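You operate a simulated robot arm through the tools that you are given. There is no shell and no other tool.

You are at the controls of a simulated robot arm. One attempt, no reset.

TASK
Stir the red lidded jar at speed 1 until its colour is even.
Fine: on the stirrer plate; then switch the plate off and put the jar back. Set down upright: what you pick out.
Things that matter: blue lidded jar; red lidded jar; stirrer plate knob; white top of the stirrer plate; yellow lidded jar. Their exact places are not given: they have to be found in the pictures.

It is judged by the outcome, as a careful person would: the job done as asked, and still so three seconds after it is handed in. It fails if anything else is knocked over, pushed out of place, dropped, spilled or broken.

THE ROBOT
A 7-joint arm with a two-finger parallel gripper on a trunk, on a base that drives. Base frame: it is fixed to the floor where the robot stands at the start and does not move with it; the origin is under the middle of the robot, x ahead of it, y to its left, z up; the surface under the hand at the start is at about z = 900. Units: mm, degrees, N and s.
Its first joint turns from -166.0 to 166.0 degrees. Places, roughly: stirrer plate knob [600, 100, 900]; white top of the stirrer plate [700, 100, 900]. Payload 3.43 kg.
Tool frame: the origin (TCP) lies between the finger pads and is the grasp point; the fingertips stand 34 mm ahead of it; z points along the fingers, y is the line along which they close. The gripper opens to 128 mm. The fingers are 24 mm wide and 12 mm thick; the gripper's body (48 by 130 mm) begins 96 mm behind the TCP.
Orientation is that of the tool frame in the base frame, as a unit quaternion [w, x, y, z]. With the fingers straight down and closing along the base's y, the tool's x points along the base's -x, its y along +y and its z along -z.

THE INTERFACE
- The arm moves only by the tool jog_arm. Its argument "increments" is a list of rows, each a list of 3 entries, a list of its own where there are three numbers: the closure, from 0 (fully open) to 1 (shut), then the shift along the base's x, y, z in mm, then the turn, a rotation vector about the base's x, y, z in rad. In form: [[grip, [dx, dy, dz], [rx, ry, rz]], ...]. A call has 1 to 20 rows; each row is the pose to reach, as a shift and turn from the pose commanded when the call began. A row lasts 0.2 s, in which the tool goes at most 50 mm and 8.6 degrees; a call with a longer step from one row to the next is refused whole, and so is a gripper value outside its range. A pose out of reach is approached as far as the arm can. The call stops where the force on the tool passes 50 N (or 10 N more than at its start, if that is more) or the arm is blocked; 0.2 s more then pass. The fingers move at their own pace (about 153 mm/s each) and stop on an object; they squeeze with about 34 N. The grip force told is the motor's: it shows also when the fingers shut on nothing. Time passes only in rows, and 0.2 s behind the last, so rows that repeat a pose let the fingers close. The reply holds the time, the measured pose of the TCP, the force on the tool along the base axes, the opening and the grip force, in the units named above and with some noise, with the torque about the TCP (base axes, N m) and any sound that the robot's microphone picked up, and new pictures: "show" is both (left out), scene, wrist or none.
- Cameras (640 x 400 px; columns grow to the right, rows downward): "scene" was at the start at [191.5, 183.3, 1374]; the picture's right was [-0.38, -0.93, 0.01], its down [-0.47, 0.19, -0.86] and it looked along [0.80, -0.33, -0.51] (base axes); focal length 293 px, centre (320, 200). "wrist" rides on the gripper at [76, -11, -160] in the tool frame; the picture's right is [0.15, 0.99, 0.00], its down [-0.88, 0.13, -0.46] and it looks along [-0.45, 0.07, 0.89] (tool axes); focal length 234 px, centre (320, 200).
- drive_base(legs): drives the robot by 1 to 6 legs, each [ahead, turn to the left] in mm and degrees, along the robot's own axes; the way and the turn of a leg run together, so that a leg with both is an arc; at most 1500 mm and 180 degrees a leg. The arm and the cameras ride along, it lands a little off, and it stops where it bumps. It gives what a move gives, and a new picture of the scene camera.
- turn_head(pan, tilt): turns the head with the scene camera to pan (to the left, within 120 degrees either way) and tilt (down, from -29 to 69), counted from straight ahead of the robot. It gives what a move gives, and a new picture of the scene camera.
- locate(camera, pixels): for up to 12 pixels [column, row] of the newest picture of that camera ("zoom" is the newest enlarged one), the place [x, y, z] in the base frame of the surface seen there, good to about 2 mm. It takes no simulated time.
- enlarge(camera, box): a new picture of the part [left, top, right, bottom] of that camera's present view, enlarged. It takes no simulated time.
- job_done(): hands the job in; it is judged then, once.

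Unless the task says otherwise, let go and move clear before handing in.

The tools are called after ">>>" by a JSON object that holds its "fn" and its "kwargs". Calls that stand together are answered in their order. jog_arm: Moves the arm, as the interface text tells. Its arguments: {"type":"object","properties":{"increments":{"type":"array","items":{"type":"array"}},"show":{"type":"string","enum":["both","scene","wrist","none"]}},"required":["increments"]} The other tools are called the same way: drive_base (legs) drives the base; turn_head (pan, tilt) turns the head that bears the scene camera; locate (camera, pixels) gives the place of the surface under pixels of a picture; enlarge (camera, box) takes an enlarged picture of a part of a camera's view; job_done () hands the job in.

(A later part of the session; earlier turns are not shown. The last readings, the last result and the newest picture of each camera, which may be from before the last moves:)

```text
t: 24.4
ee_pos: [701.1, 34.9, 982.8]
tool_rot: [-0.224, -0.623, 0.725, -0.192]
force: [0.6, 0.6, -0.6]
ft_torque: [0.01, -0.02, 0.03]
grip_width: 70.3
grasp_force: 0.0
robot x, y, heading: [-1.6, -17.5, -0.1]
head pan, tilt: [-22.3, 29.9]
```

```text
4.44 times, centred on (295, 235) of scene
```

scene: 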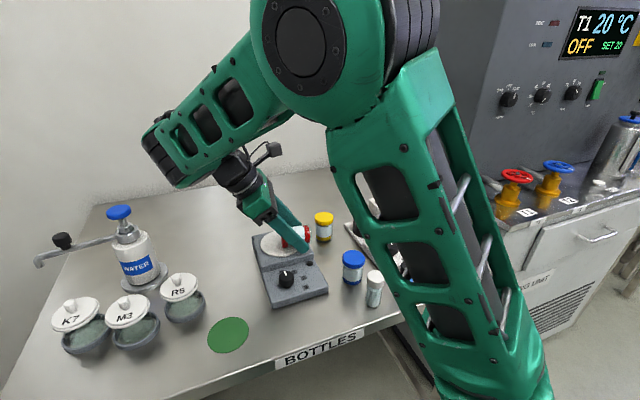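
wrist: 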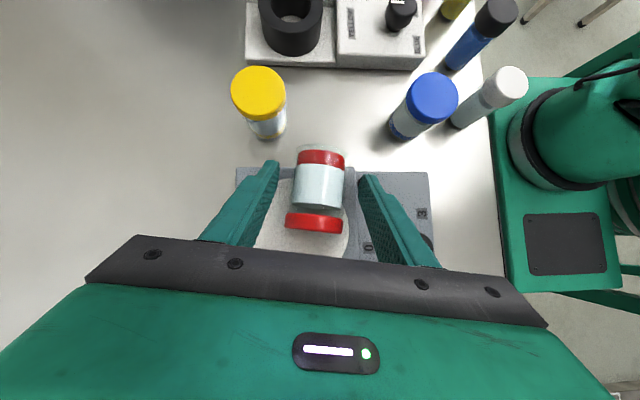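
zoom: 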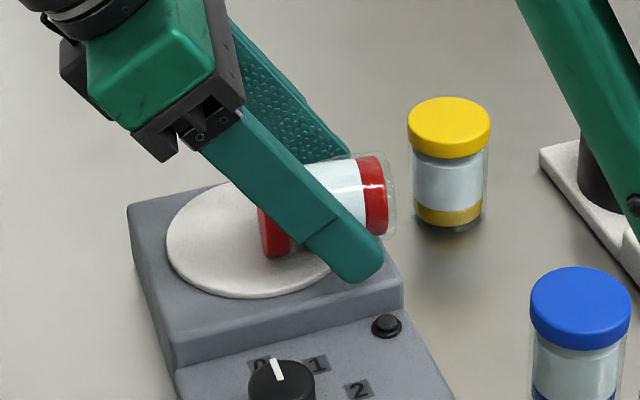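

Fingers are at grip height with no contact. I'll close slowly to the full squeeze.

>>> {"fn": "jog_arm", "kwargs": {"increments": [[0.53, [0, 0, 0], [0, 0, 0]], [0.58, [0, 0, 0], [0, 0, 0]], [0.62, [0, 0, 0], [0, 0, 0]], [0.66, [0, 0, 0], [0, 0, 0]], [0.7, [0, 0, 0], [0, 0, 0]], [0.8, [0, 0, 0], [0, 0, 0]], [1.0, [0, 0, 0], [0, 0, 0]], [1.0, [0, 0, 0], [0, 0, 0]]]}}

>>> {"fn": "enlarge", "kwargs": {"camera": "scene", "box": [240, 190, 350, 280]}}

>>> {"fn": "enlarge", "kwargs": {"camera": "wrist", "box": [200, 130, 430, 280]}}

```text
t: 26.2
ee_pos: [700.9, 35.3, 983.6]
tool_rot: [-0.224, -0.624, 0.724, -0.192]
force: [0.1, 0.1, 0.0]
ft_torque: [-0.01, -0.01, -0.01]
grip_width: 43.5
grasp_force: 34.2
robot x, y, heading: [-2.6, -18.1, 0.0]
head pan, tilt: [-22.3, 29.9]
```

scene: 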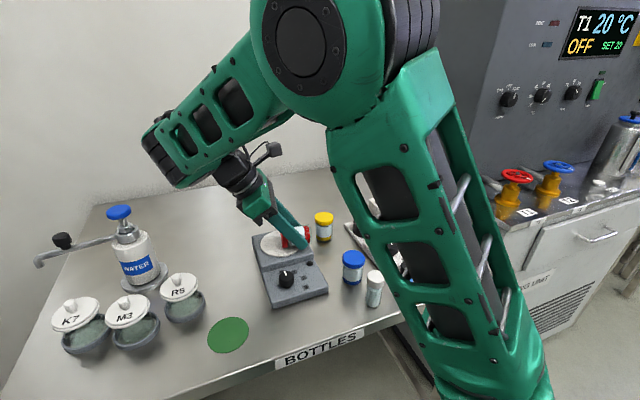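
wrist: 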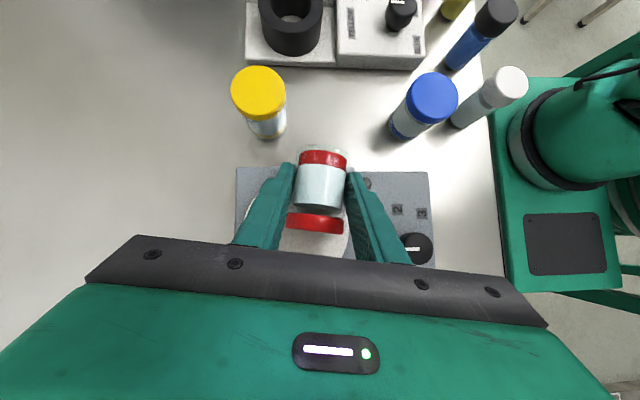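

```text
4.44 times, centred on (295, 235) of scene
```

zoom: 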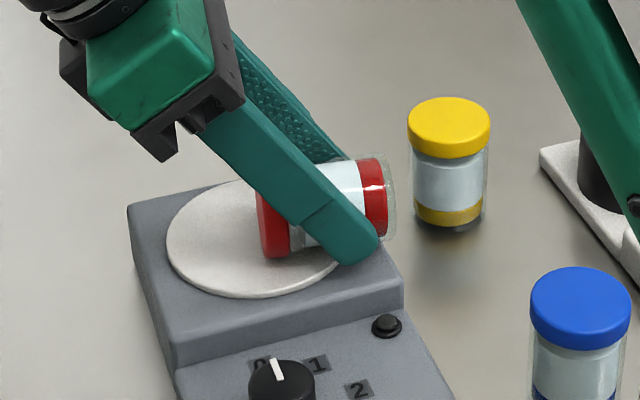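

```text
2.67 times, centred on (315, 205) of wrist
```

zoom: 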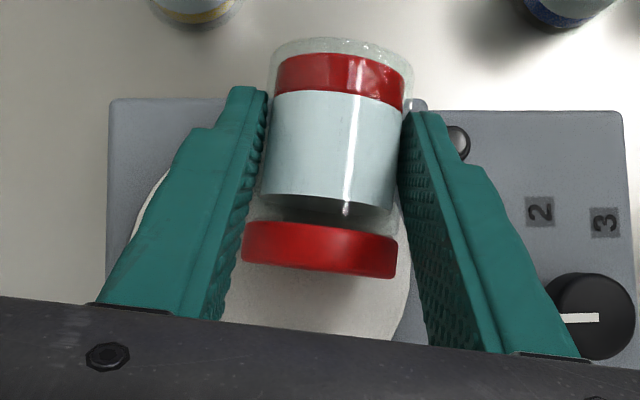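

The fingers hold the glass body at 43.5 mm and 34 N, clear of the lid. I'll lift very slowly by 24 mm and check for slip.

>>> {"fn": "jog_arm", "kwargs": {"increments": [[1.0, [0, 0, 1], [0, 0, 0]], [1.0, [0, 0, 2], [0, 0, 0]], [1.0, [0, 0, 4], [0, 0, 0]], [1.0, [0, 0, 6], [0, 0, 0]], [1.0, [0, 0, 9], [0, 0, 0]], [1.0, [0, 0, 12], [0, 0, 0]], [1.0, [0, 0, 15], [0, 0, 0]], [1.0, [0, 0, 18], [0, 0, 0]], [1.0, [0, 0, 21], [0, 0, 0]], [1.0, [0, 0, 24], [0, 0, 0]], [1.0, [0, 0, 24], [0, 0, 0]]]}}

>>> {"fn": "enlarge", "kwargs": {"camera": "scene", "box": [240, 190, 350, 280]}}

>>> {"fn": "enlarge", "kwargs": {"camera": "wrist", "box": [200, 130, 430, 280]}}

```text
t: 28.6
ee_pos: [702.8, 34.3, 1007.5]
tool_rot: [-0.223, -0.623, 0.724, -0.193]
force: [0.7, 1.0, -0.5]
ft_torque: [-0.01, 0.0, 0.01]
grip_width: 43.6
grasp_force: 34.0
robot x, y, heading: [0.2, -13.2, -0.1]
head pan, tilt: [-22.3, 29.9]
```

scene: 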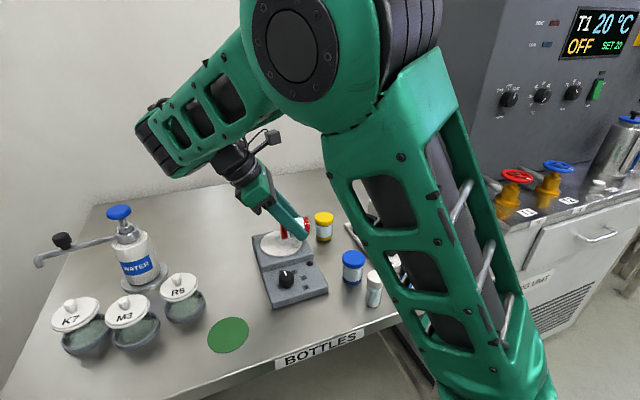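
wrist: 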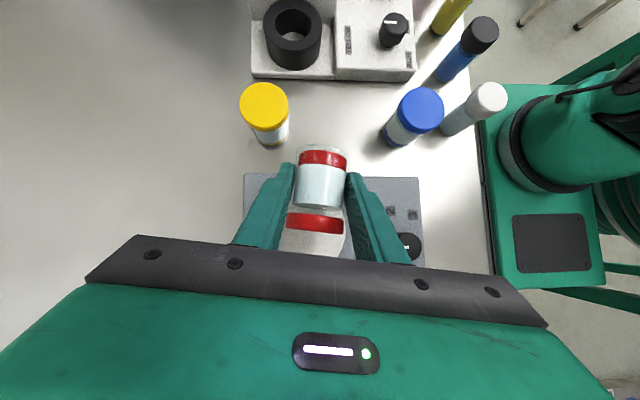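

```text
4.44 times, centred on (295, 235) of scene
```

zoom: 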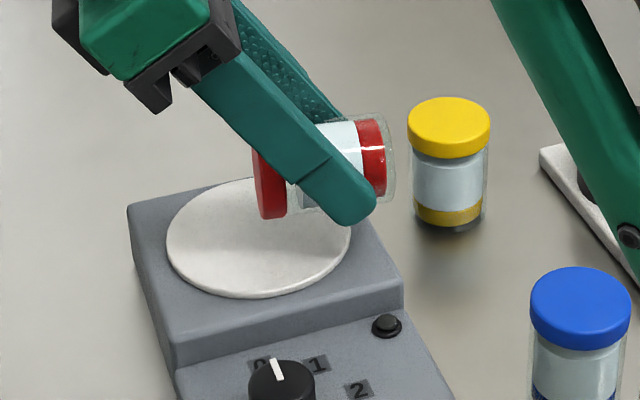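

```text
2.67 times, centred on (315, 205) of wrist
```

zoom: 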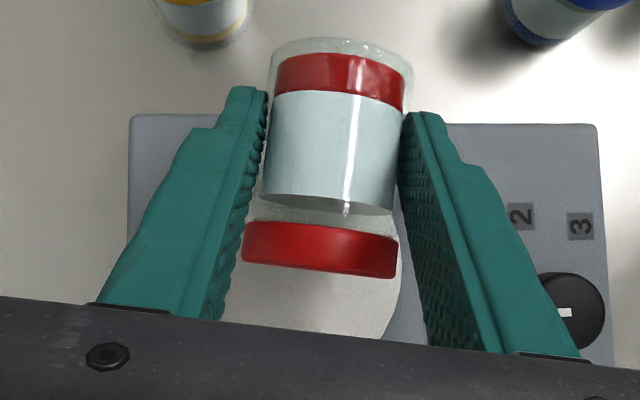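

The wrist view is unchanged, so there is no slip on the body grip; it was the lid that slipped before. I'll lift another 50 mm gently.

>>> {"fn": "jog_arm", "kwargs": {"increments": [[1.0, [0, 0, 2], [0, 0, 0]], [1.0, [0, 0, 6], [0, 0, 0]], [1.0, [0, 0, 11], [0, 0, 0]], [1.0, [0, 0, 17], [0, 0, 0]], [1.0, [0, 0, 23], [0, 0, 0]], [1.0, [0, 0, 29], [0, 0, 0]], [1.0, [0, 0, 35], [0, 0, 0]], [1.0, [0, 0, 41], [0, 0, 0]], [1.0, [0, 0, 46], [0, 0, 0]], [1.0, [0, 0, 50], [0, 0, 0]], [1.0, [0, 0, 50], [0, 0, 0]]], "show": "wrist"}}

```text
t: 31.0
ee_pos: [700.1, 36.6, 1055.9]
tool_rot: [-0.223, -0.623, 0.724, -0.192]
force: [0.8, -0.5, -1.0]
ft_torque: [0.01, 0.02, 0.0]
grip_width: 43.8
grasp_force: 33.5
robot x, y, heading: [4.2, -15.9, -0.0]
head pan, tilt: [-22.3, 29.9]
```

wrist: 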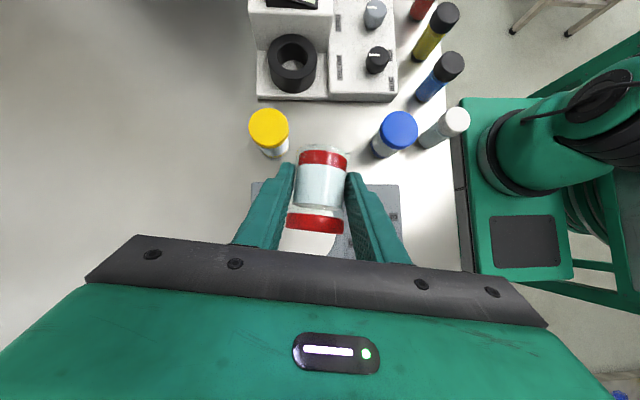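

Still held with no slip. Now I'll rotate the jar upright gently, 5° per row, for +90° about the closing line.

>>> {"fn": "jog_arm", "kwargs": {"increments": [[1.0, [0, 0, 1], [0.06, -0.009, 0]], [1.0, [0, 0, 2], [0.14, -0.021, 0]], [1.0, [0, 0, 3], [0.225, -0.034, 0]], [1.0, [0, 0, 4], [0.31, -0.046, 0]], [1.0, [0, 0, 5], [0.395, -0.059, 0]], [1.0, [0, 0, 5], [0.48, -0.072, 0]], [1.0, [0, 0, 5], [0.565, -0.084, 0]], [1.0, [0, 0, 5], [0.65, -0.097, 0]], [1.0, [0, 0, 5], [0.735, -0.11, 0]], [1.0, [0, 0, 5], [0.82, -0.122, 0]], [1.0, [0, 0, 5], [0.905, -0.135, 0]], [1.0, [0, 0, 5], [0.99, -0.148, 0]], [1.0, [0, 0, 5], [1.075, -0.16, 0]], [1.0, [0, 0, 5], [1.16, -0.173, 0]], [1.0, [0, 0, 5], [1.245, -0.186, 0]], [1.0, [0, 0, 5], [1.33, -0.198, 0]], [1.0, [0, 0, 5], [1.415, -0.211, 0]], [1.0, [0, 0, 5], [1.49, -0.222, 0]], [1.0, [0, 0, 5], [1.554, -0.232, 0]], [1.0, [0, 0, 5], [1.554, -0.232, 0]]]}}

>>> {"fn": "enlarge", "kwargs": {"camera": "scene", "box": [230, 130, 400, 270]}}

```text
t: 35.2
ee_pos: [702.0, 36.0, 1062.7]
tool_rot: [0.354, -0.576, 0.671, 0.306]
force: [-0.9, -0.3, -1.9]
ft_torque: [-0.04, 0.01, 0.01]
grip_width: 43.5
grasp_force: 34.1
robot x, y, heading: [-1.5, -16.0, 0.2]
head pan, tilt: [-22.3, 29.9]
```

scene: 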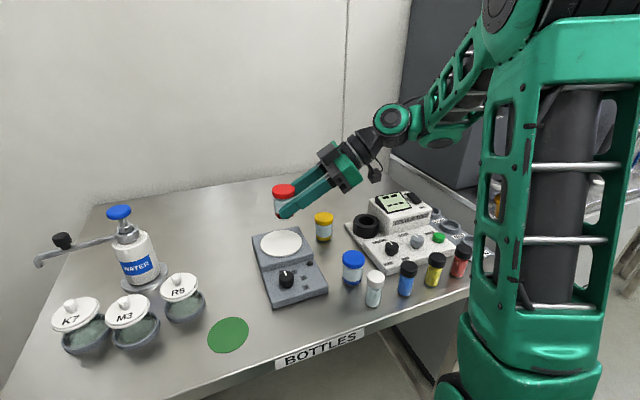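
wrist: 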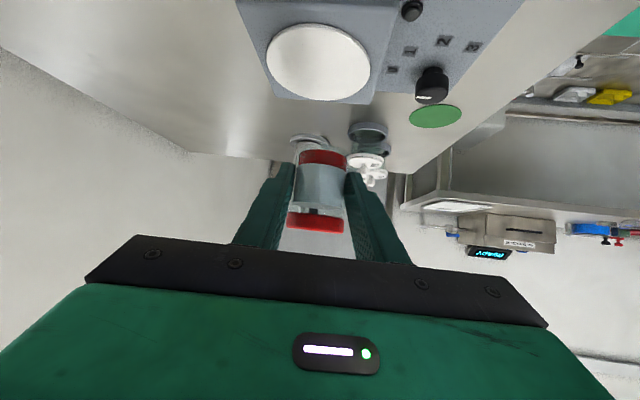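

```text
2.86 times, centred on (315, 200) of scene
```

zoom: 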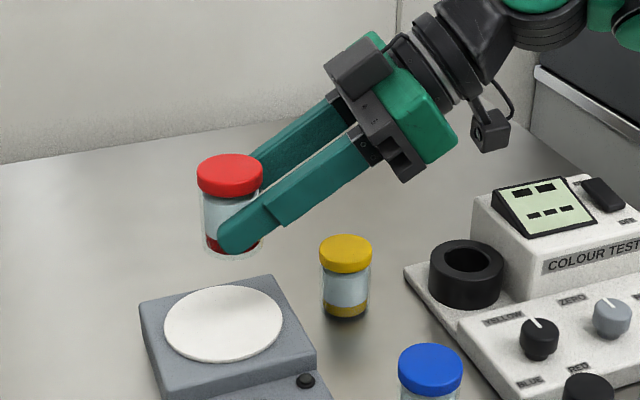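

The jar is upright and held on its body. I'll measure the lid-top tilt and position before lowering.

>>> {"fn": "enlarge", "kwargs": {"camera": "scene", "box": [255, 170, 325, 230]}}

```text
6.67 times, centred on (290, 200) of scene
```

zoom: 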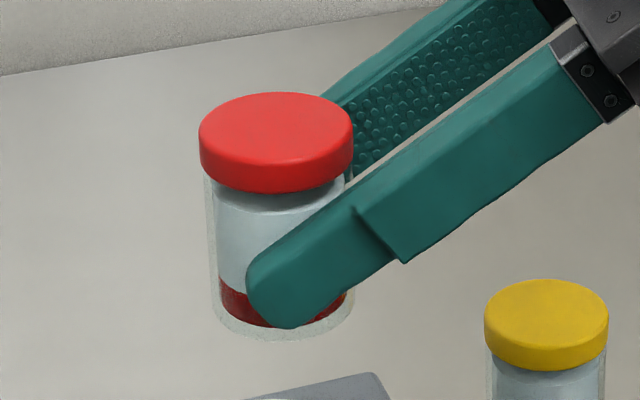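

>>> {"fn": "locate", "kwargs": {"camera": "zoom", "pixels": [[276, 97], [276, 128], [276, 158], [205, 125], [348, 135], [220, 150], [330, 105], [340, 155], [230, 315], [280, 330], [225, 250], [230, 105]]}}

```text
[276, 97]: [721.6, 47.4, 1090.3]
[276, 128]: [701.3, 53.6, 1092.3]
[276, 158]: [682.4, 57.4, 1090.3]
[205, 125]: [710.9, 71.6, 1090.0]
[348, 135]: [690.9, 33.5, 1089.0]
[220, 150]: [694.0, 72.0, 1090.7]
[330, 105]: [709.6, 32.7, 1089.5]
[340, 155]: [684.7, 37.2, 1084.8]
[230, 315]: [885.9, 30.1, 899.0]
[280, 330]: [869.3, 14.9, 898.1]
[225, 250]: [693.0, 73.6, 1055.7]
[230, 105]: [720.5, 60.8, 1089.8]
```

The lid top is level at z ≈ 1090 and centred at (701.5, 52.5), so the jar is upright to about 1°, with its bottom about 39 mm below the TCP. I'll check the colour tester's height, since the wrist camera passes near it.

>>> {"fn": "locate", "kwargs": {"camera": "scene", "pixels": [[412, 195], [382, 200], [395, 205], [376, 197], [366, 218], [425, 205], [374, 172], [380, 160]]}}

>>> {"fn": "jog_arm", "kwargs": {"increments": [[1.0, [2, 1, -1], [0, 0, 0]], [1.0, [5, 3, -4], [0, 0, 0]], [1.0, [9, 5, -9], [0, 0, 0]], [1.0, [13, 7, -15], [0, 0, 0]], [1.0, [16.8, 8.5, -21], [0, 0, 0]], [1.0, [16.8, 8.5, -27], [0, 0, 0]], [1.0, [16.8, 8.5, -33], [0, 0, 0]], [1.0, [16.8, 8.5, -39], [0, 0, 0]], [1.0, [16.8, 8.5, -44], [0, 0, 0]], [1.0, [16.8, 8.5, -48], [0, 0, 0]], [1.0, [16.8, 8.5, -50], [0, 0, 0]], [1.0, [16.8, 8.5, -50], [0, 0, 0]], [1.0, [16.8, 8.5, -50], [0, 0, 0]]]}}

>>> {"fn": "enlarge", "kwargs": {"camera": "scene", "box": [240, 160, 410, 290]}}

```text
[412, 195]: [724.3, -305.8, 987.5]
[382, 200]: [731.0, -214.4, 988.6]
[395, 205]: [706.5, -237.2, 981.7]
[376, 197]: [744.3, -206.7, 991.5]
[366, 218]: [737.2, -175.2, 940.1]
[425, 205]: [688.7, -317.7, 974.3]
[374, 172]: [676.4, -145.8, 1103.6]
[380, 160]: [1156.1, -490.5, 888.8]
```

```text
t: 38.0
ee_pos: [719.2, 43.5, 1011.8]
tool_rot: [0.354, -0.576, 0.67, 0.306]
force: [0.6, 0.6, -1.1]
ft_torque: [-0.01, -0.01, -0.01]
grip_width: 43.9
grasp_force: 34.3
robot x, y, heading: [3.1, -17.0, -0.3]
head pan, tilt: [-22.3, 29.9]
```

scene: 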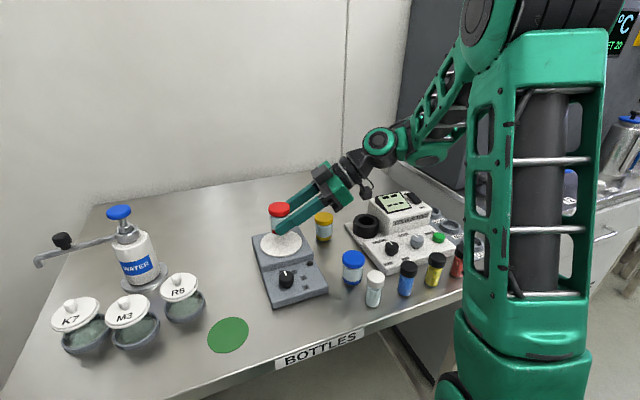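
wrist: 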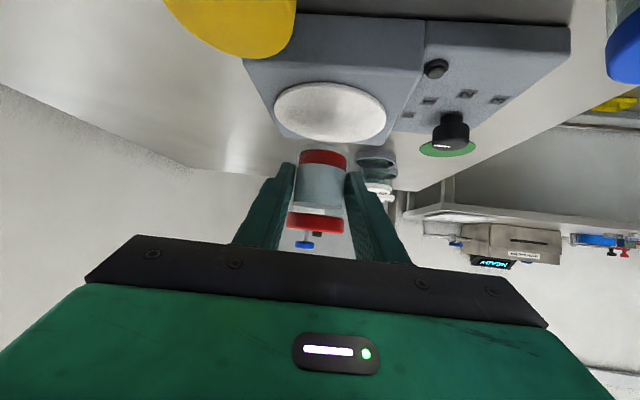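

```text
3.08 times, centred on (325, 225) of scene
```

zoom: 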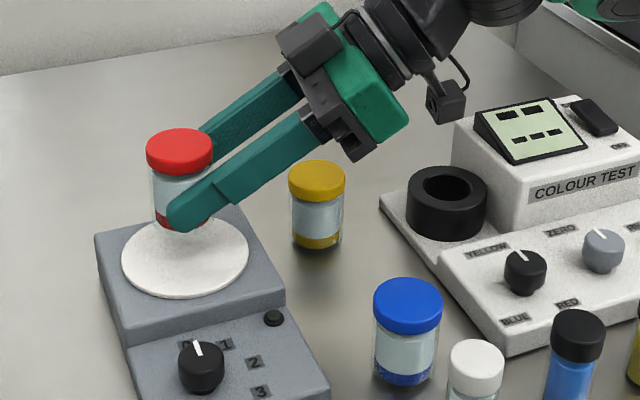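

The path is clear and the jar hangs over the white top. I'll measure the lid centre, then lower the last ~27 mm slowly.

>>> {"fn": "locate", "kwargs": {"camera": "zoom", "pixels": [[179, 131], [179, 159], [150, 144], [210, 150], [179, 145]]}}

>>> {"fn": "jog_arm", "kwargs": {"increments": [[1.0, [0, 0.8, -2], [0, 0, 0]], [1.0, [0, 0.8, -5], [0, 0, 0]], [1.0, [0, 0.8, -9], [0, 0, 0]], [1.0, [0, 0.8, -13], [0, 0, 0]], [1.0, [0, 0.8, -17], [0, 0, 0]], [1.0, [0, 0.8, -20], [0, 0, 0]], [1.0, [0, 0.8, -22], [0, 0, 0]], [1.0, [0, 0.8, -23], [0, 0, 0]], [1.0, [0, 0.8, -23], [0, 0, 0]]]}}

>>> {"fn": "enlarge", "kwargs": {"camera": "scene", "box": [245, 190, 355, 280]}}

```text
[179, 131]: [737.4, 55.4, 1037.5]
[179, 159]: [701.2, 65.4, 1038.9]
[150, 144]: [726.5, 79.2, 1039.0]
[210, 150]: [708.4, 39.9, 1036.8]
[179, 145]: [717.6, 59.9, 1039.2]
```

```text
t: 40.0
ee_pos: [718.3, 46.5, 989.3]
tool_rot: [0.353, -0.576, 0.67, 0.306]
force: [-0.2, -0.1, -1.1]
ft_torque: [-0.02, 0.0, -0.01]
grip_width: 43.4
grasp_force: 34.4
robot x, y, heading: [-1.4, -14.6, -0.1]
head pan, tilt: [-22.3, 29.9]
```

scene: 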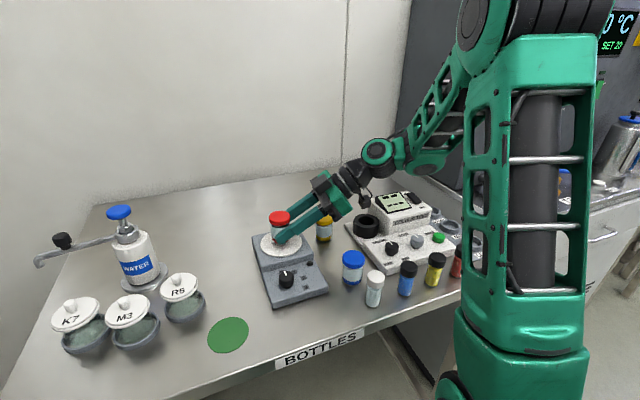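
wrist: 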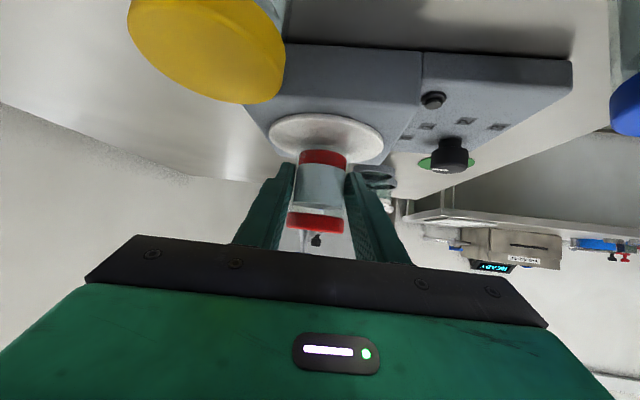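

```text
4.44 times, centred on (300, 235) of scene
```

zoom: 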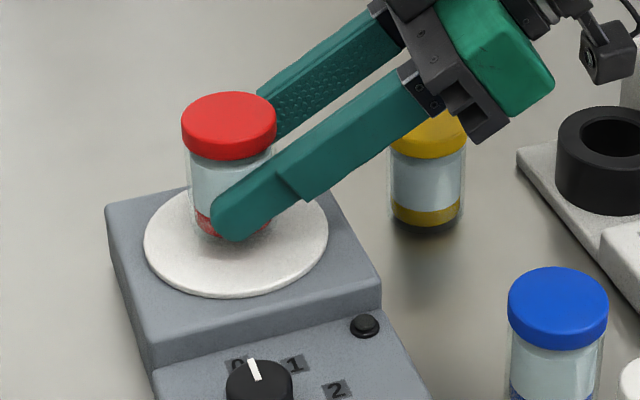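

The jar is a few mm above the white top, with the lid centre at about (719, 60). I'll creep down 1 mm per row to find contact.

>>> {"fn": "jog_arm", "kwargs": {"increments": [[1.0, [0, -1, -1], [0, 0, 0]], [1.0, [0, -1, -2], [0, 0, 0]], [1.0, [0, -1, -3], [0, 0, 0]], [1.0, [0, -1, -3], [0, 0, 0]]], "show": "none"}}

```text
t: 41.0
ee_pos: [718.8, 44.1, 985.1]
tool_rot: [0.353, -0.577, 0.67, 0.306]
force: [0.9, -0.8, -1.2]
ft_torque: [-0.04, 0.01, -0.01]
grip_width: 43.8
grasp_force: 33.9
robot x, y, heading: [-2.7, -14.9, -0.4]
head pan, tilt: [-22.3, 29.9]
```

>>> {"fn": "jog_arm", "kwargs": {"increments": [[1.0, [0, 0, -0.7], [0, 0, 0]], [1.0, [0, 0, -1.4], [0, 0, 0]], [1.0, [0, 0, -1.4], [0, 0, 0]]], "show": "none"}}

>>> {"fn": "enlarge", "kwargs": {"camera": "scene", "box": [255, 200, 325, 260]}}

```text
t: 41.8
ee_pos: [718.5, 43.9, 984.6]
tool_rot: [0.354, -0.576, 0.67, 0.306]
force: [-0.5, 0.2, -1.6]
ft_torque: [-0.02, -0.01, 0.03]
grip_width: 43.5
grasp_force: 33.8
robot x, y, heading: [1.8, -15.4, -0.1]
head pan, tilt: [-22.3, 29.9]
```

```text
6.67 times, centred on (290, 230) of scene
```

zoom: 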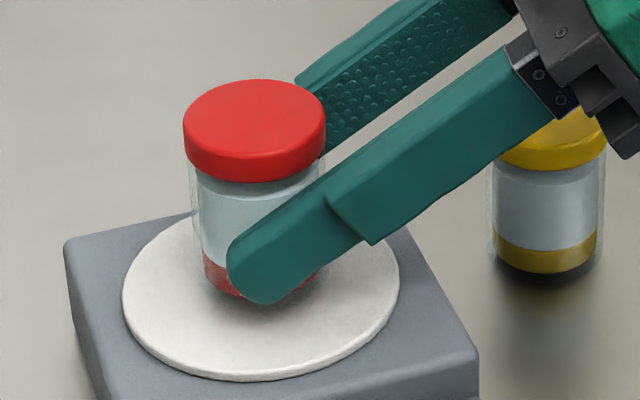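

No contact yet. I'll re-measure the lid centre and height against the disc.

>>> {"fn": "locate", "kwargs": {"camera": "zoom", "pixels": [[254, 84], [254, 148], [187, 113], [320, 118], [254, 115], [130, 290], [393, 290], [262, 220], [262, 374], [215, 275], [230, 292]]}}

```text
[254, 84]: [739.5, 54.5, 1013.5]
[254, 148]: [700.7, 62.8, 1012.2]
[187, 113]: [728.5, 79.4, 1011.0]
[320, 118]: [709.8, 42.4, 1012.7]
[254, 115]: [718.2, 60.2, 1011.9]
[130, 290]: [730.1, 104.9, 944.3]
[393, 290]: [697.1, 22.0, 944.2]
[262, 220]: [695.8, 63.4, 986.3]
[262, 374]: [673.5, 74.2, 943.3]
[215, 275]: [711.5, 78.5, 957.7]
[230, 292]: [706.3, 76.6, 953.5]
```

The lid centre is at (719.5, 60) and its top at z ≈ 1012, so the bottom is within about 1 mm of the disc. I'll creep a little further until the weight transfers.

>>> {"fn": "jog_arm", "kwargs": {"increments": [[1.0, [0, 0.5, -0.7], [0, 0, 0]], [1.0, [0, 0.5, -1.4], [0, 0, 0]], [1.0, [0, 0.5, -1.4], [0, 0, 0]]], "show": "none"}}

```text
t: 42.6
ee_pos: [718.7, 43.8, 984.2]
tool_rot: [0.354, -0.576, 0.67, 0.306]
force: [-0.4, 0.3, -1.3]
ft_torque: [0.0, -0.01, 0.03]
grip_width: 43.4
grasp_force: 34.0
robot x, y, heading: [-4.7, -18.8, -0.2]
head pan, tilt: [-22.3, 29.9]
```

>>> {"fn": "jog_arm", "kwargs": {"increments": [[1.0, [0, 0, -0.6], [0, 0, 0]], [1.0, [0, 0, -1.2], [0, 0, 0]], [1.0, [0, 0, -1.2], [0, 0, 0]]], "show": "none"}}

```text
t: 43.4
ee_pos: [719.2, 43.8, 983.8]
tool_rot: [0.355, -0.576, 0.671, 0.304]
force: [4.1, -5.7, 22.0]
ft_torque: [-0.33, -0.15, 0.02]
grip_width: 43.9
grasp_force: 34.0
robot x, y, heading: [0.2, -17.1, -0.0]
head pan, tilt: [-22.3, 29.9]
```

Contact: 22 N upward. I'll ease up about 0.8 mm and then open slowly.

>>> {"fn": "jog_arm", "kwargs": {"increments": [[1.0, [0, 0, 0.5], [0, 0, 0]], [1.0, [0, 0, 0.8], [0, 0, 0]], [1.0, [0, 0, 0.8], [0, 0, 0]]], "show": "none"}}

```text
t: 44.2
ee_pos: [718.3, 44.5, 983.7]
tool_rot: [0.353, -0.576, 0.671, 0.306]
force: [3.3, -0.2, 8.5]
ft_torque: [-0.09, -0.17, 0.0]
grip_width: 43.6
grasp_force: 34.0
robot x, y, heading: [0.2, -19.2, -0.0]
head pan, tilt: [-22.3, 29.9]
```

>>> {"fn": "jog_arm", "kwargs": {"increments": [[1.0, [0, 0, 0.3], [0, 0, 0]], [0.66, [0, 0, 0.3], [0, 0, 0]], [0.65, [0, 0, 0.3], [0, 0, 0]], [0.63, [0, 0, 0.3], [0, 0, 0]], [0.6, [0, 0, 0.3], [0, 0, 0]], [0.55, [0, 0, 0.3], [0, 0, 0]], [0.5, [0, 0, 0.3], [0, 0, 0]], [0.5, [0, 0, 0.3], [0, 0, 0]]]}}

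>>> {"fn": "enlarge", "kwargs": {"camera": "scene", "box": [255, 200, 325, 260]}}

```text
t: 46.0
ee_pos: [719.2, 44.5, 982.9]
tool_rot: [0.354, -0.576, 0.67, 0.306]
force: [-0.9, 0.0, -0.1]
ft_torque: [0.01, 0.01, 0.01]
grip_width: 64.1
grasp_force: 0.1
robot x, y, heading: [1.6, -17.7, -0.1]
head pan, tilt: [-22.3, 29.9]
```

scene: 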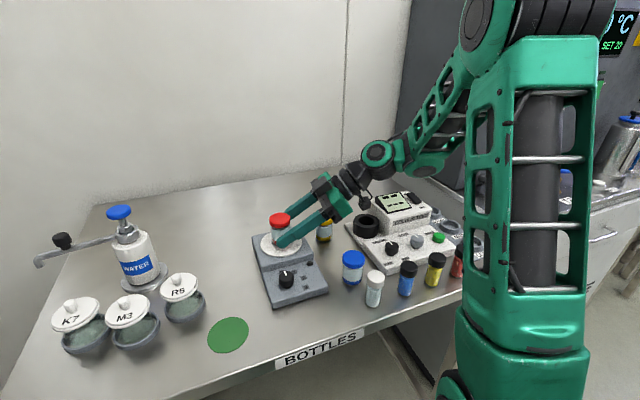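
wrist: 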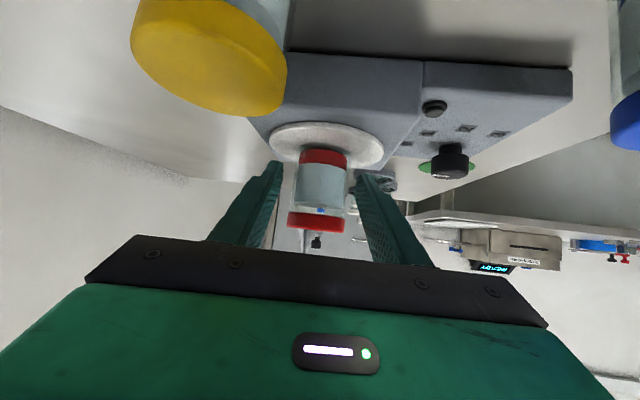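

```text
6.67 times, centred on (290, 230) of scene
```

zoom: 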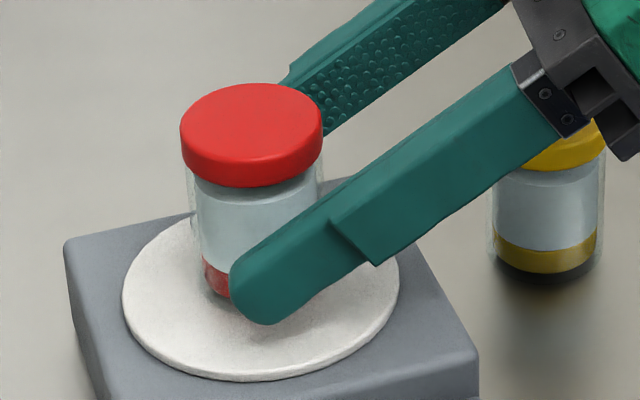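

The jar stands on the disc, released. I'll retreat back along the finger direction.

>>> {"fn": "jog_arm", "kwargs": {"increments": [[0.5, [-1.2, -8.1, 5.7], [0, 0, 0]], [0.5, [-2.4, -16.2, 11.5], [0, 0, 0]], [0.5, [-4.2, -28, 20], [0, 0, 0]], [0.5, [-6, -40, 28.7], [0, 0, 0]], [0.5, [-8.5, -56.7, 42], [0, 0, 0]], [0.5, [-10.5, -70, 60], [0, 0, 0]], [0.5, [-12, -75, 90], [0, 0, 0]], [0.5, [-12, -75, 120], [0, 0, 0]], [0.5, [-12, -75, 120], [0, 0, 0]]]}}

>>> {"fn": "enlarge", "kwargs": {"camera": "scene", "box": [250, 190, 360, 290]}}

```text
t: 48.0
ee_pos: [708.8, -30.6, 1103.0]
tool_rot: [0.354, -0.576, 0.67, 0.306]
force: [0.2, 0.6, 0.0]
ft_torque: [-0.02, -0.03, -0.01]
grip_width: 64.1
grasp_force: 0.0
robot x, y, heading: [-0.6, -19.3, -0.1]
head pan, tilt: [-22.3, 29.9]
```

scene: 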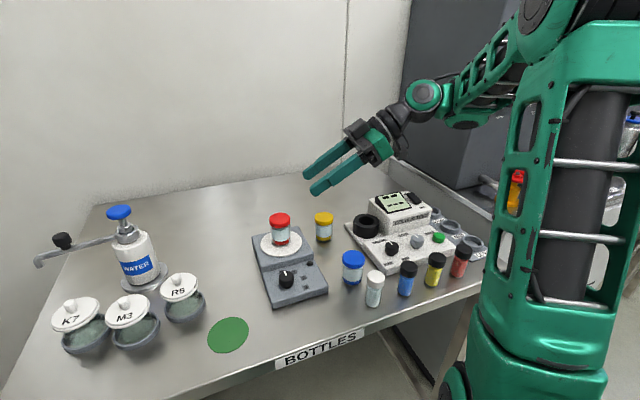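
wrist: 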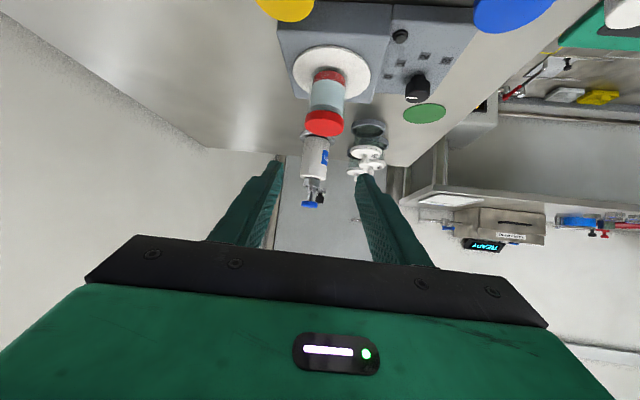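

```text
4.00 times, centred on (305, 240) of scene
```

zoom: 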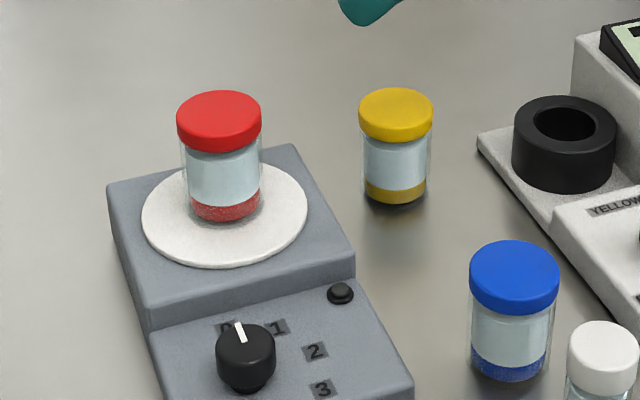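

The jar stands upright on the white top and everything else is in place. I'll bring the tool back to vertical and over toward the knob at a safe height.

>>> {"fn": "jog_arm", "kwargs": {"increments": [[0.5, [-5, 3, 5], [-0.12, 0.018, 0]], [0.5, [-15, 8, 10], [-0.24, 0.036, 0]], [0.5, [-25, 15, 10], [-0.36, 0.054, 0]], [0.5, [-40, 25, 10], [-0.48, 0.072, 0]], [0.5, [-55, 40, 10], [-0.6, 0.09, 0]], [0.5, [-70, 55, 10], [-0.72, 0.108, 0]], [0.5, [-82, 75, 10], [-0.84, 0.126, 0]], [0.5, [-95, 95, 10], [-0.95, 0.142, 0]], [0.5, [-103, 115, 10], [-0.95, 0.142, 0]], [0.5, [-103, 115, 10], [-0.95, 0.142, 0]]], "show": "scene"}}

>>> {"fn": "jog_arm", "kwargs": {"increments": [[0.5, [0, 0, 0], [0, 0, -0.14]], [0.5, [0, 0, 0], [0, 0, -0.28]], [0.5, [0, 0, 0], [0, 0, -0.42]], [0.5, [0, 0, 0], [0, 0, -0.56]], [0.5, [0, 0, 0], [0, 0, -0.7]], [0.5, [0, 0, 0], [0, 0, -0.84]], [0.5, [0, 0, 0], [0, 0, -0.98]], [0.5, [0, 0, 0], [0, 0, -1.077]], [0.5, [0, 0, 0], [0, 0, -1.077]]]}}

```text
t: 50.2
ee_pos: [605.2, 84.7, 1114.0]
tool_rot: [0.004, -0.652, 0.758, 0.004]
force: [0.6, 0.4, -0.2]
ft_torque: [-0.01, 0.02, 0.0]
grip_width: 63.9
grasp_force: 0.1
robot x, y, heading: [-4.3, -18.7, 0.0]
head pan, tilt: [-22.3, 29.9]
```

scene: 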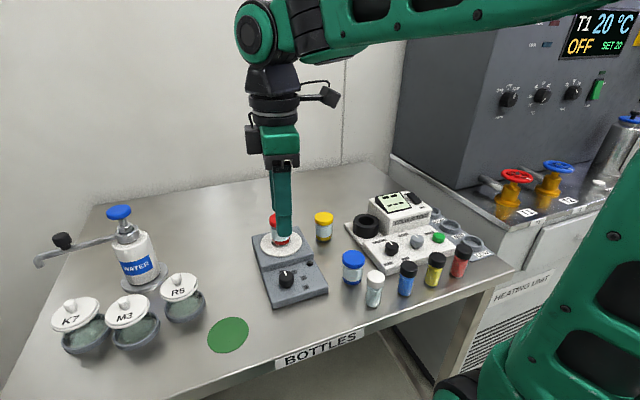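

```text
t: 52.2
ee_pos: [603.6, 85.2, 1112.5]
tool_rot: [0.005, -0.17, 0.985, 0.002]
force: [0.1, -0.4, -0.3]
ft_torque: [-0.01, 0.0, -0.01]
grip_width: 63.8
grasp_force: 0.1
robot x, y, heading: [0.4, -21.3, 0.2]
head pan, tilt: [-22.3, 29.9]
```

scene: 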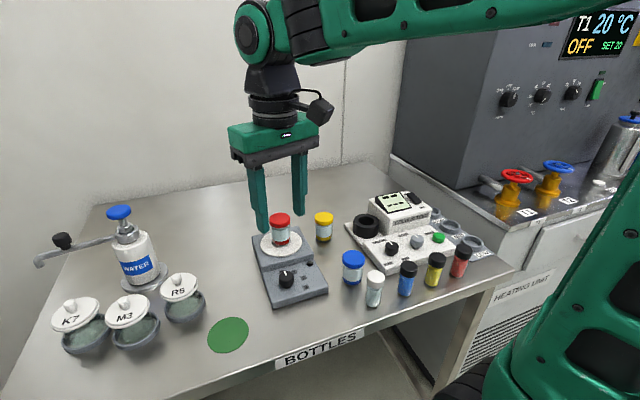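
wrist: 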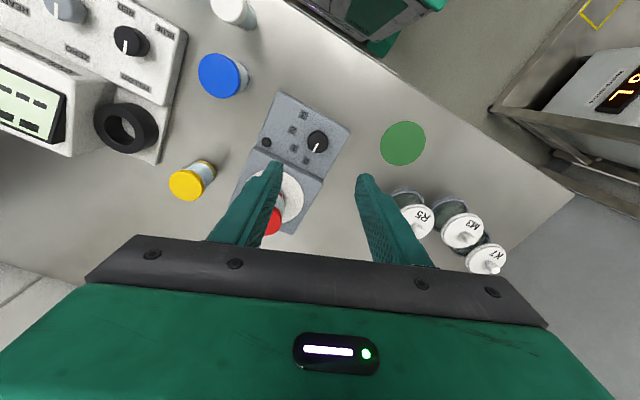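

The tool is vertical above the knob with a +20° yaw. I'll measure the knob's top edge precisely in both cameras.

>>> {"fn": "enlarge", "kwargs": {"camera": "wrist", "box": [280, 100, 350, 170]}}

>>> {"fn": "locate", "kwargs": {"camera": "zoom", "pixels": [[320, 180], [320, 240]]}}

```text
5.71 times, centred on (315, 135) of wrist
```

zoom: 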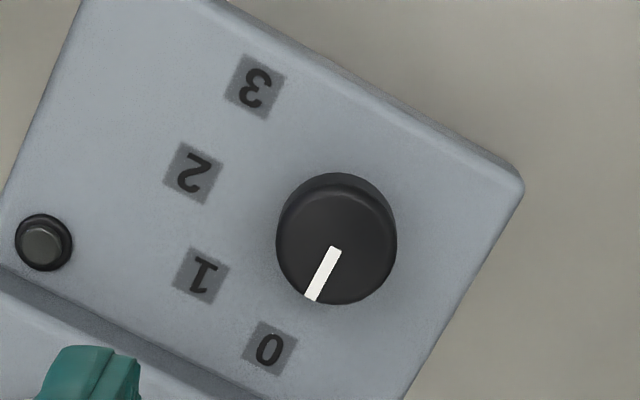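

```text
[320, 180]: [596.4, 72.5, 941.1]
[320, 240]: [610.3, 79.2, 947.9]
```

>>> {"fn": "locate", "kwargs": {"camera": "zoom", "pixels": [[336, 245], [280, 245], [392, 245], [336, 299], [336, 192], [338, 250], [312, 297], [268, 349], [201, 275], [193, 173], [255, 87], [43, 242]]}}

```text
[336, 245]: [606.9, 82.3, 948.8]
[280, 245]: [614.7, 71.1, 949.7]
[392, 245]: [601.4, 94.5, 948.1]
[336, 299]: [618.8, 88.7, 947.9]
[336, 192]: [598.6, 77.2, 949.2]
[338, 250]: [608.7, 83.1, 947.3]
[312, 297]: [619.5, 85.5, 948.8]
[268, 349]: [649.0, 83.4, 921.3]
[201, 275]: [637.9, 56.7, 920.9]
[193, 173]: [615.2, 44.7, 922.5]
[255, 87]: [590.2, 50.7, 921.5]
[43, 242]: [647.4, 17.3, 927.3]
```

The knob centre is (608, 83), its top at z = 948, and mark 1 lies 41° clockwise of mark 0. I'll go down to just above it and check alignment.

>>> {"fn": "jog_arm", "kwargs": {"increments": [[0.5, [2, -1, -30], [0, 0, 0]], [0.5, [4.4, -2.2, -60], [0, 0, 0]], [0.5, [4.4, -2.2, -90], [0, 0, 0]], [0.55, [4.4, -2.2, -110], [0, 0, 0]], [0.55, [4.4, -2.2, -110], [0, 0, 0]], [0.55, [4.4, -2.2, -110], [0, 0, 0]]]}}

>>> {"fn": "enlarge", "kwargs": {"camera": "wrist", "box": [220, 80, 420, 230]}}

```text
t: 53.6
ee_pos: [607.6, 85.1, 1003.5]
tool_rot: [0.006, -0.171, 0.985, 0.001]
force: [0.2, 0.3, 0.3]
ft_torque: [0.0, -0.03, 0.02]
grip_width: 57.7
grasp_force: 0.1
robot x, y, heading: [1.1, -17.5, -0.2]
head pan, tilt: [-22.3, 29.9]
```

scene: 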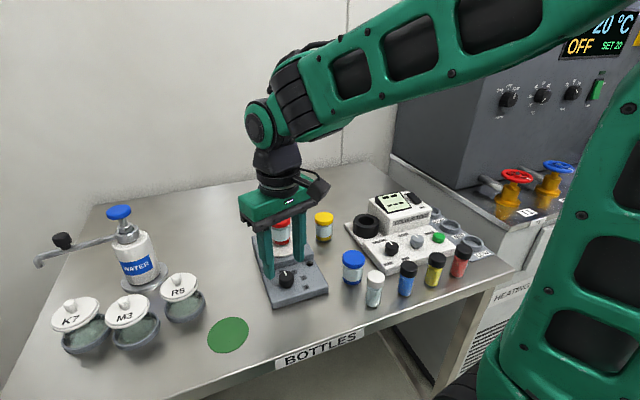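
wrist: 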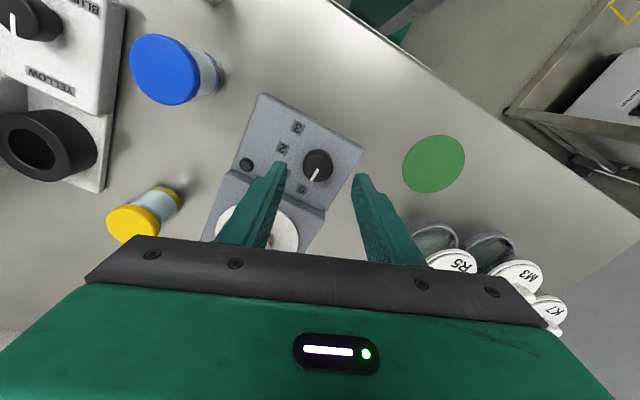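

```text
2.67 times, centred on (320, 155) of wrist
```

zoom: 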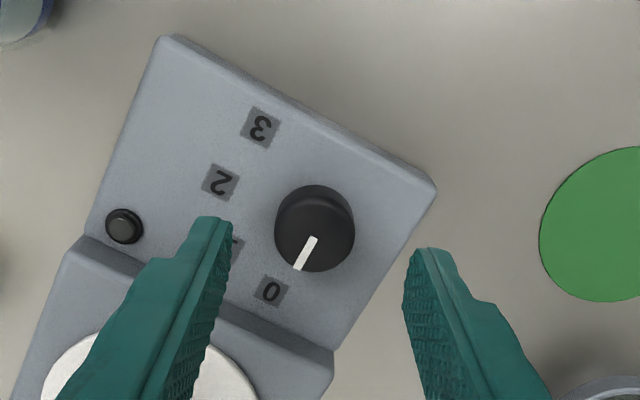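

The knob at zoom (315,228) is between the fingers. I'll lower to TCP z ≈ 961.

>>> {"fn": "jog_arm", "kwargs": {"increments": [[0.6, [0, -0.7, -15], [0, 0, 0]], [0.6, [0.2, -1.2, -30], [0, 0, 0]], [0.6, [0.2, -1.2, -38], [0, 0, 0]], [0.6, [0.2, -1.2, -42], [0, 0, 0]], [0.6, [0.2, -1.2, -42], [0, 0, 0]]]}}

>>> {"fn": "enlarge", "kwargs": {"camera": "scene", "box": [240, 200, 340, 310]}}

>>> {"fn": "enlarge", "kwargs": {"camera": "wrist", "box": [220, 80, 420, 230]}}

```text
t: 54.8
ee_pos: [607.5, 81.0, 962.1]
tool_rot: [0.006, -0.17, 0.985, 0.003]
force: [-0.3, 0.6, -0.1]
ft_torque: [-0.04, 0.02, 0.0]
grip_width: 51.4
grasp_force: 0.0
robot x, y, heading: [-3.9, -16.4, 0.1]
head pan, tilt: [-22.3, 29.9]
```

scene: 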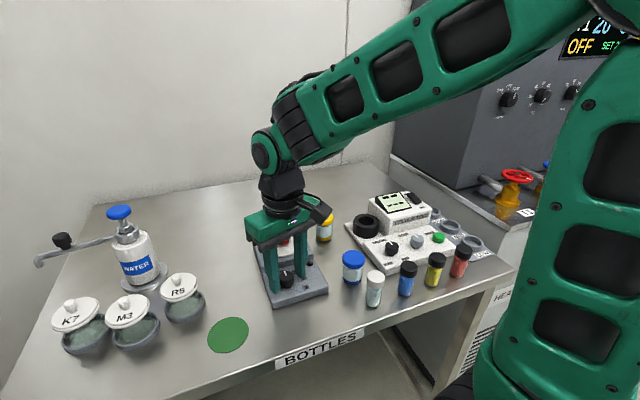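
wrist: 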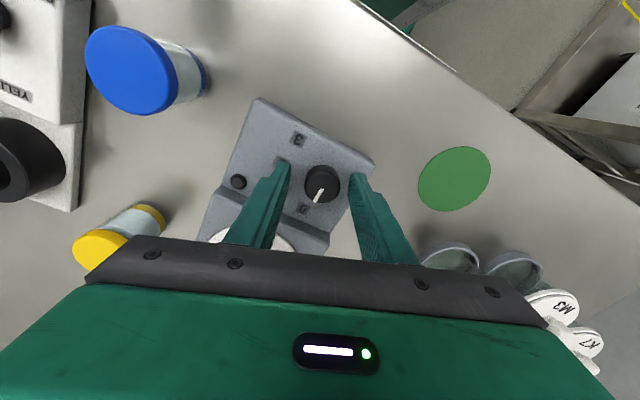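

```text
3.64 times, centred on (290, 255) of scene
```

zoom: 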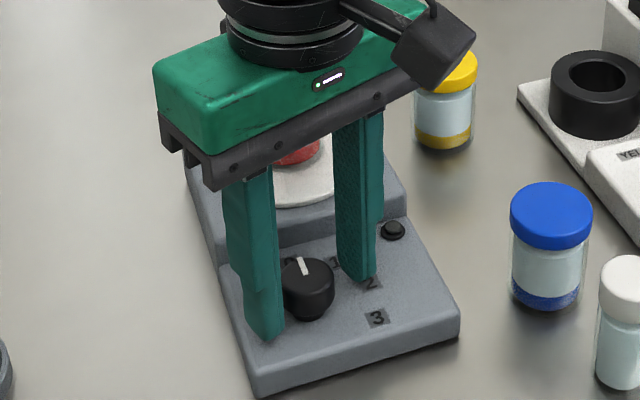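

```text
2.67 times, centred on (320, 155) of wrist
```

zoom: 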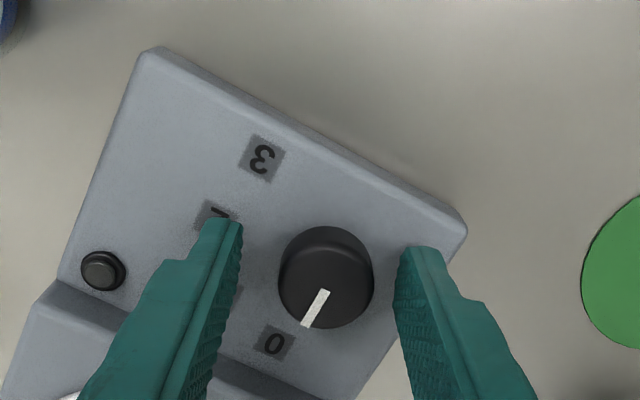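

The hand is about 2 mm off toward -y, so I'll correct that and then close gently on the knob.

>>> {"fn": "jog_arm", "kwargs": {"increments": [[0.6, [0.5, 2, 0], [0, 0, 0]], [0.68, [0.5, 2, 0], [0, 0, 0]], [0.73, [0.5, 2, 0], [0, 0, 0]], [0.76, [0.5, 2, 0], [0, 0, 0]], [0.79, [0.5, 2, 0], [0, 0, 0]], [0.85, [0.5, 2, 0], [0, 0, 0]], [0.85, [0.5, 2, 0], [0, 0, 0]]]}}

>>> {"fn": "enlarge", "kwargs": {"camera": "wrist", "box": [240, 100, 400, 230]}}

```text
t: 56.4
ee_pos: [608.7, 82.5, 961.5]
tool_rot: [0.006, -0.171, 0.985, 0.002]
force: [-0.3, 1.9, -0.1]
ft_torque: [-0.02, -0.01, -0.03]
grip_width: 29.4
grasp_force: 45.0
robot x, y, heading: [0.5, -18.7, 0.2]
head pan, tilt: [-22.3, 29.9]
```

scene: 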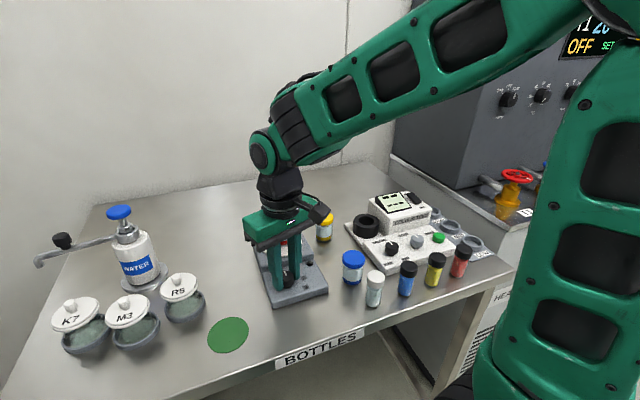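
wrist: 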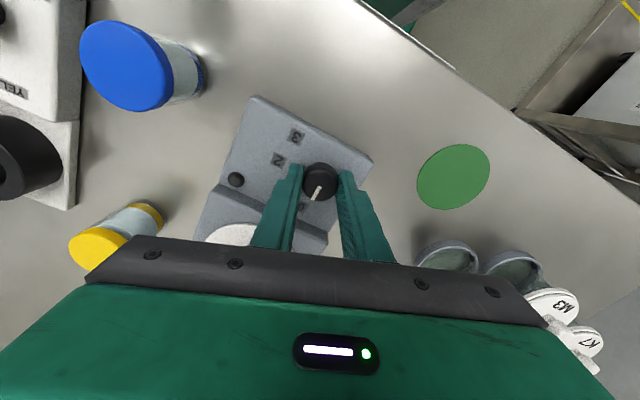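

```text
3.08 times, centred on (320, 165) of wrist
```

zoom: 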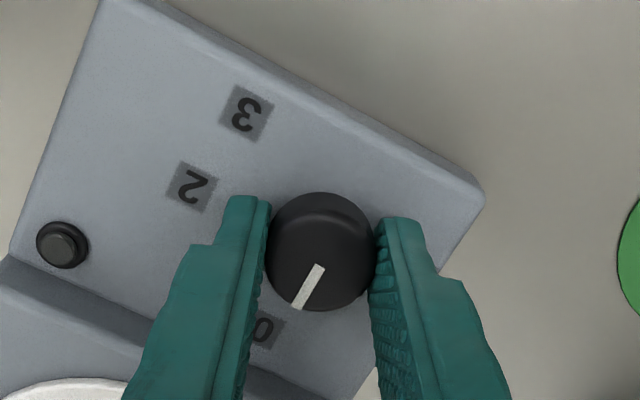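

The knob is gripped at 29.4 mm. I'll turn clockwise about 40° (-0.70 rad).

>>> {"fn": "jog_arm", "kwargs": {"increments": [[0.85, [0, 0, 0], [0, 0, -0.08]], [0.85, [0, 0, 0], [0, 0, -0.17]], [0.85, [0, 0, 0], [0, 0, -0.27]], [0.85, [0, 0, 0], [0, 0, -0.37]], [0.85, [0, 0, 0], [0, 0, -0.47]], [0.85, [0, 0, 0], [0, 0, -0.56]], [0.85, [0, 0, 0], [0, 0, -0.64]], [0.85, [0, 0, 0], [0, 0, -0.7]], [0.85, [0, 0, 0], [0, 0, -0.7]]]}}

>>> {"fn": "enlarge", "kwargs": {"camera": "wrist", "box": [240, 100, 400, 230]}}

>>> {"fn": "enlarge", "kwargs": {"camera": "scene", "box": [240, 200, 340, 310]}}

```text
t: 58.4
ee_pos: [610.3, 81.8, 962.0]
tool_rot: [0.007, 0.179, 0.984, -0.001]
force: [-1.4, -13.2, 34.8]
ft_torque: [-0.51, -0.3, -0.07]
grip_width: 29.3
grasp_force: 44.6
robot x, y, heading: [-2.7, -17.3, -0.6]
head pan, tilt: [-22.3, 29.9]
```

scene: 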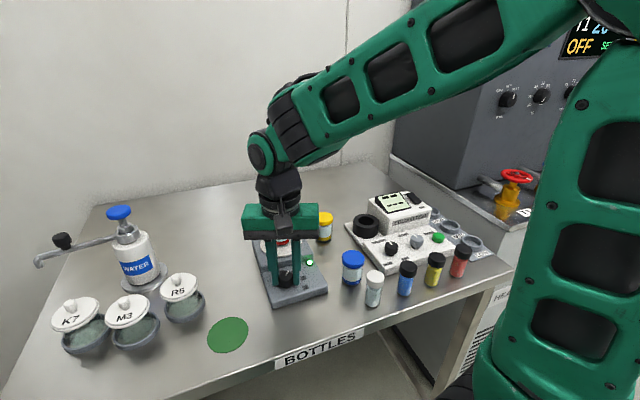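
wrist: 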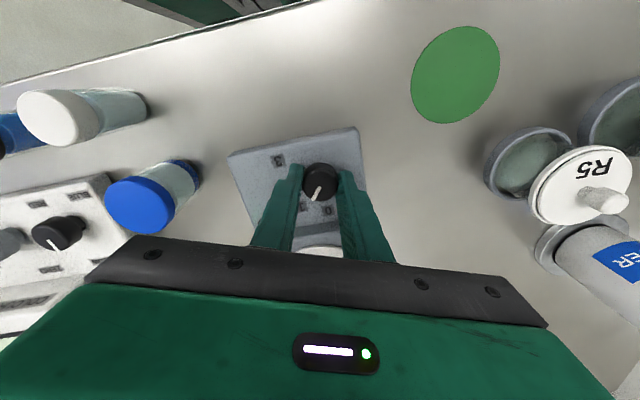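

```text
3.08 times, centred on (320, 165) of wrist
```

zoom: 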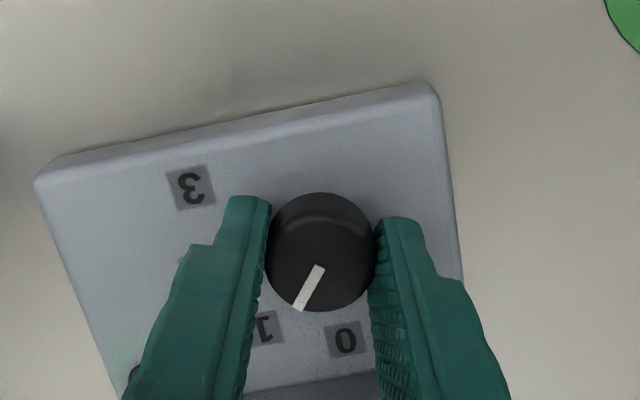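

```text
3.64 times, centred on (290, 255) of scene
```

zoom: 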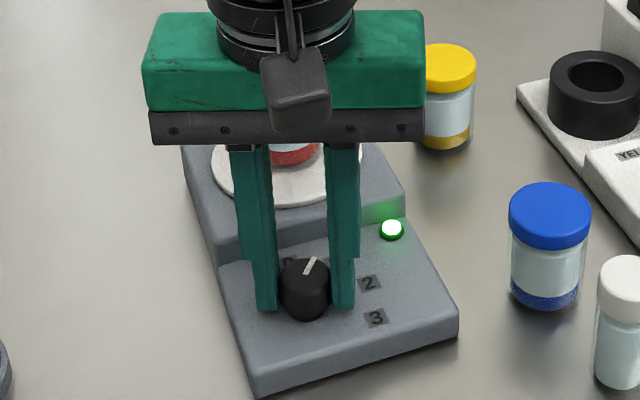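

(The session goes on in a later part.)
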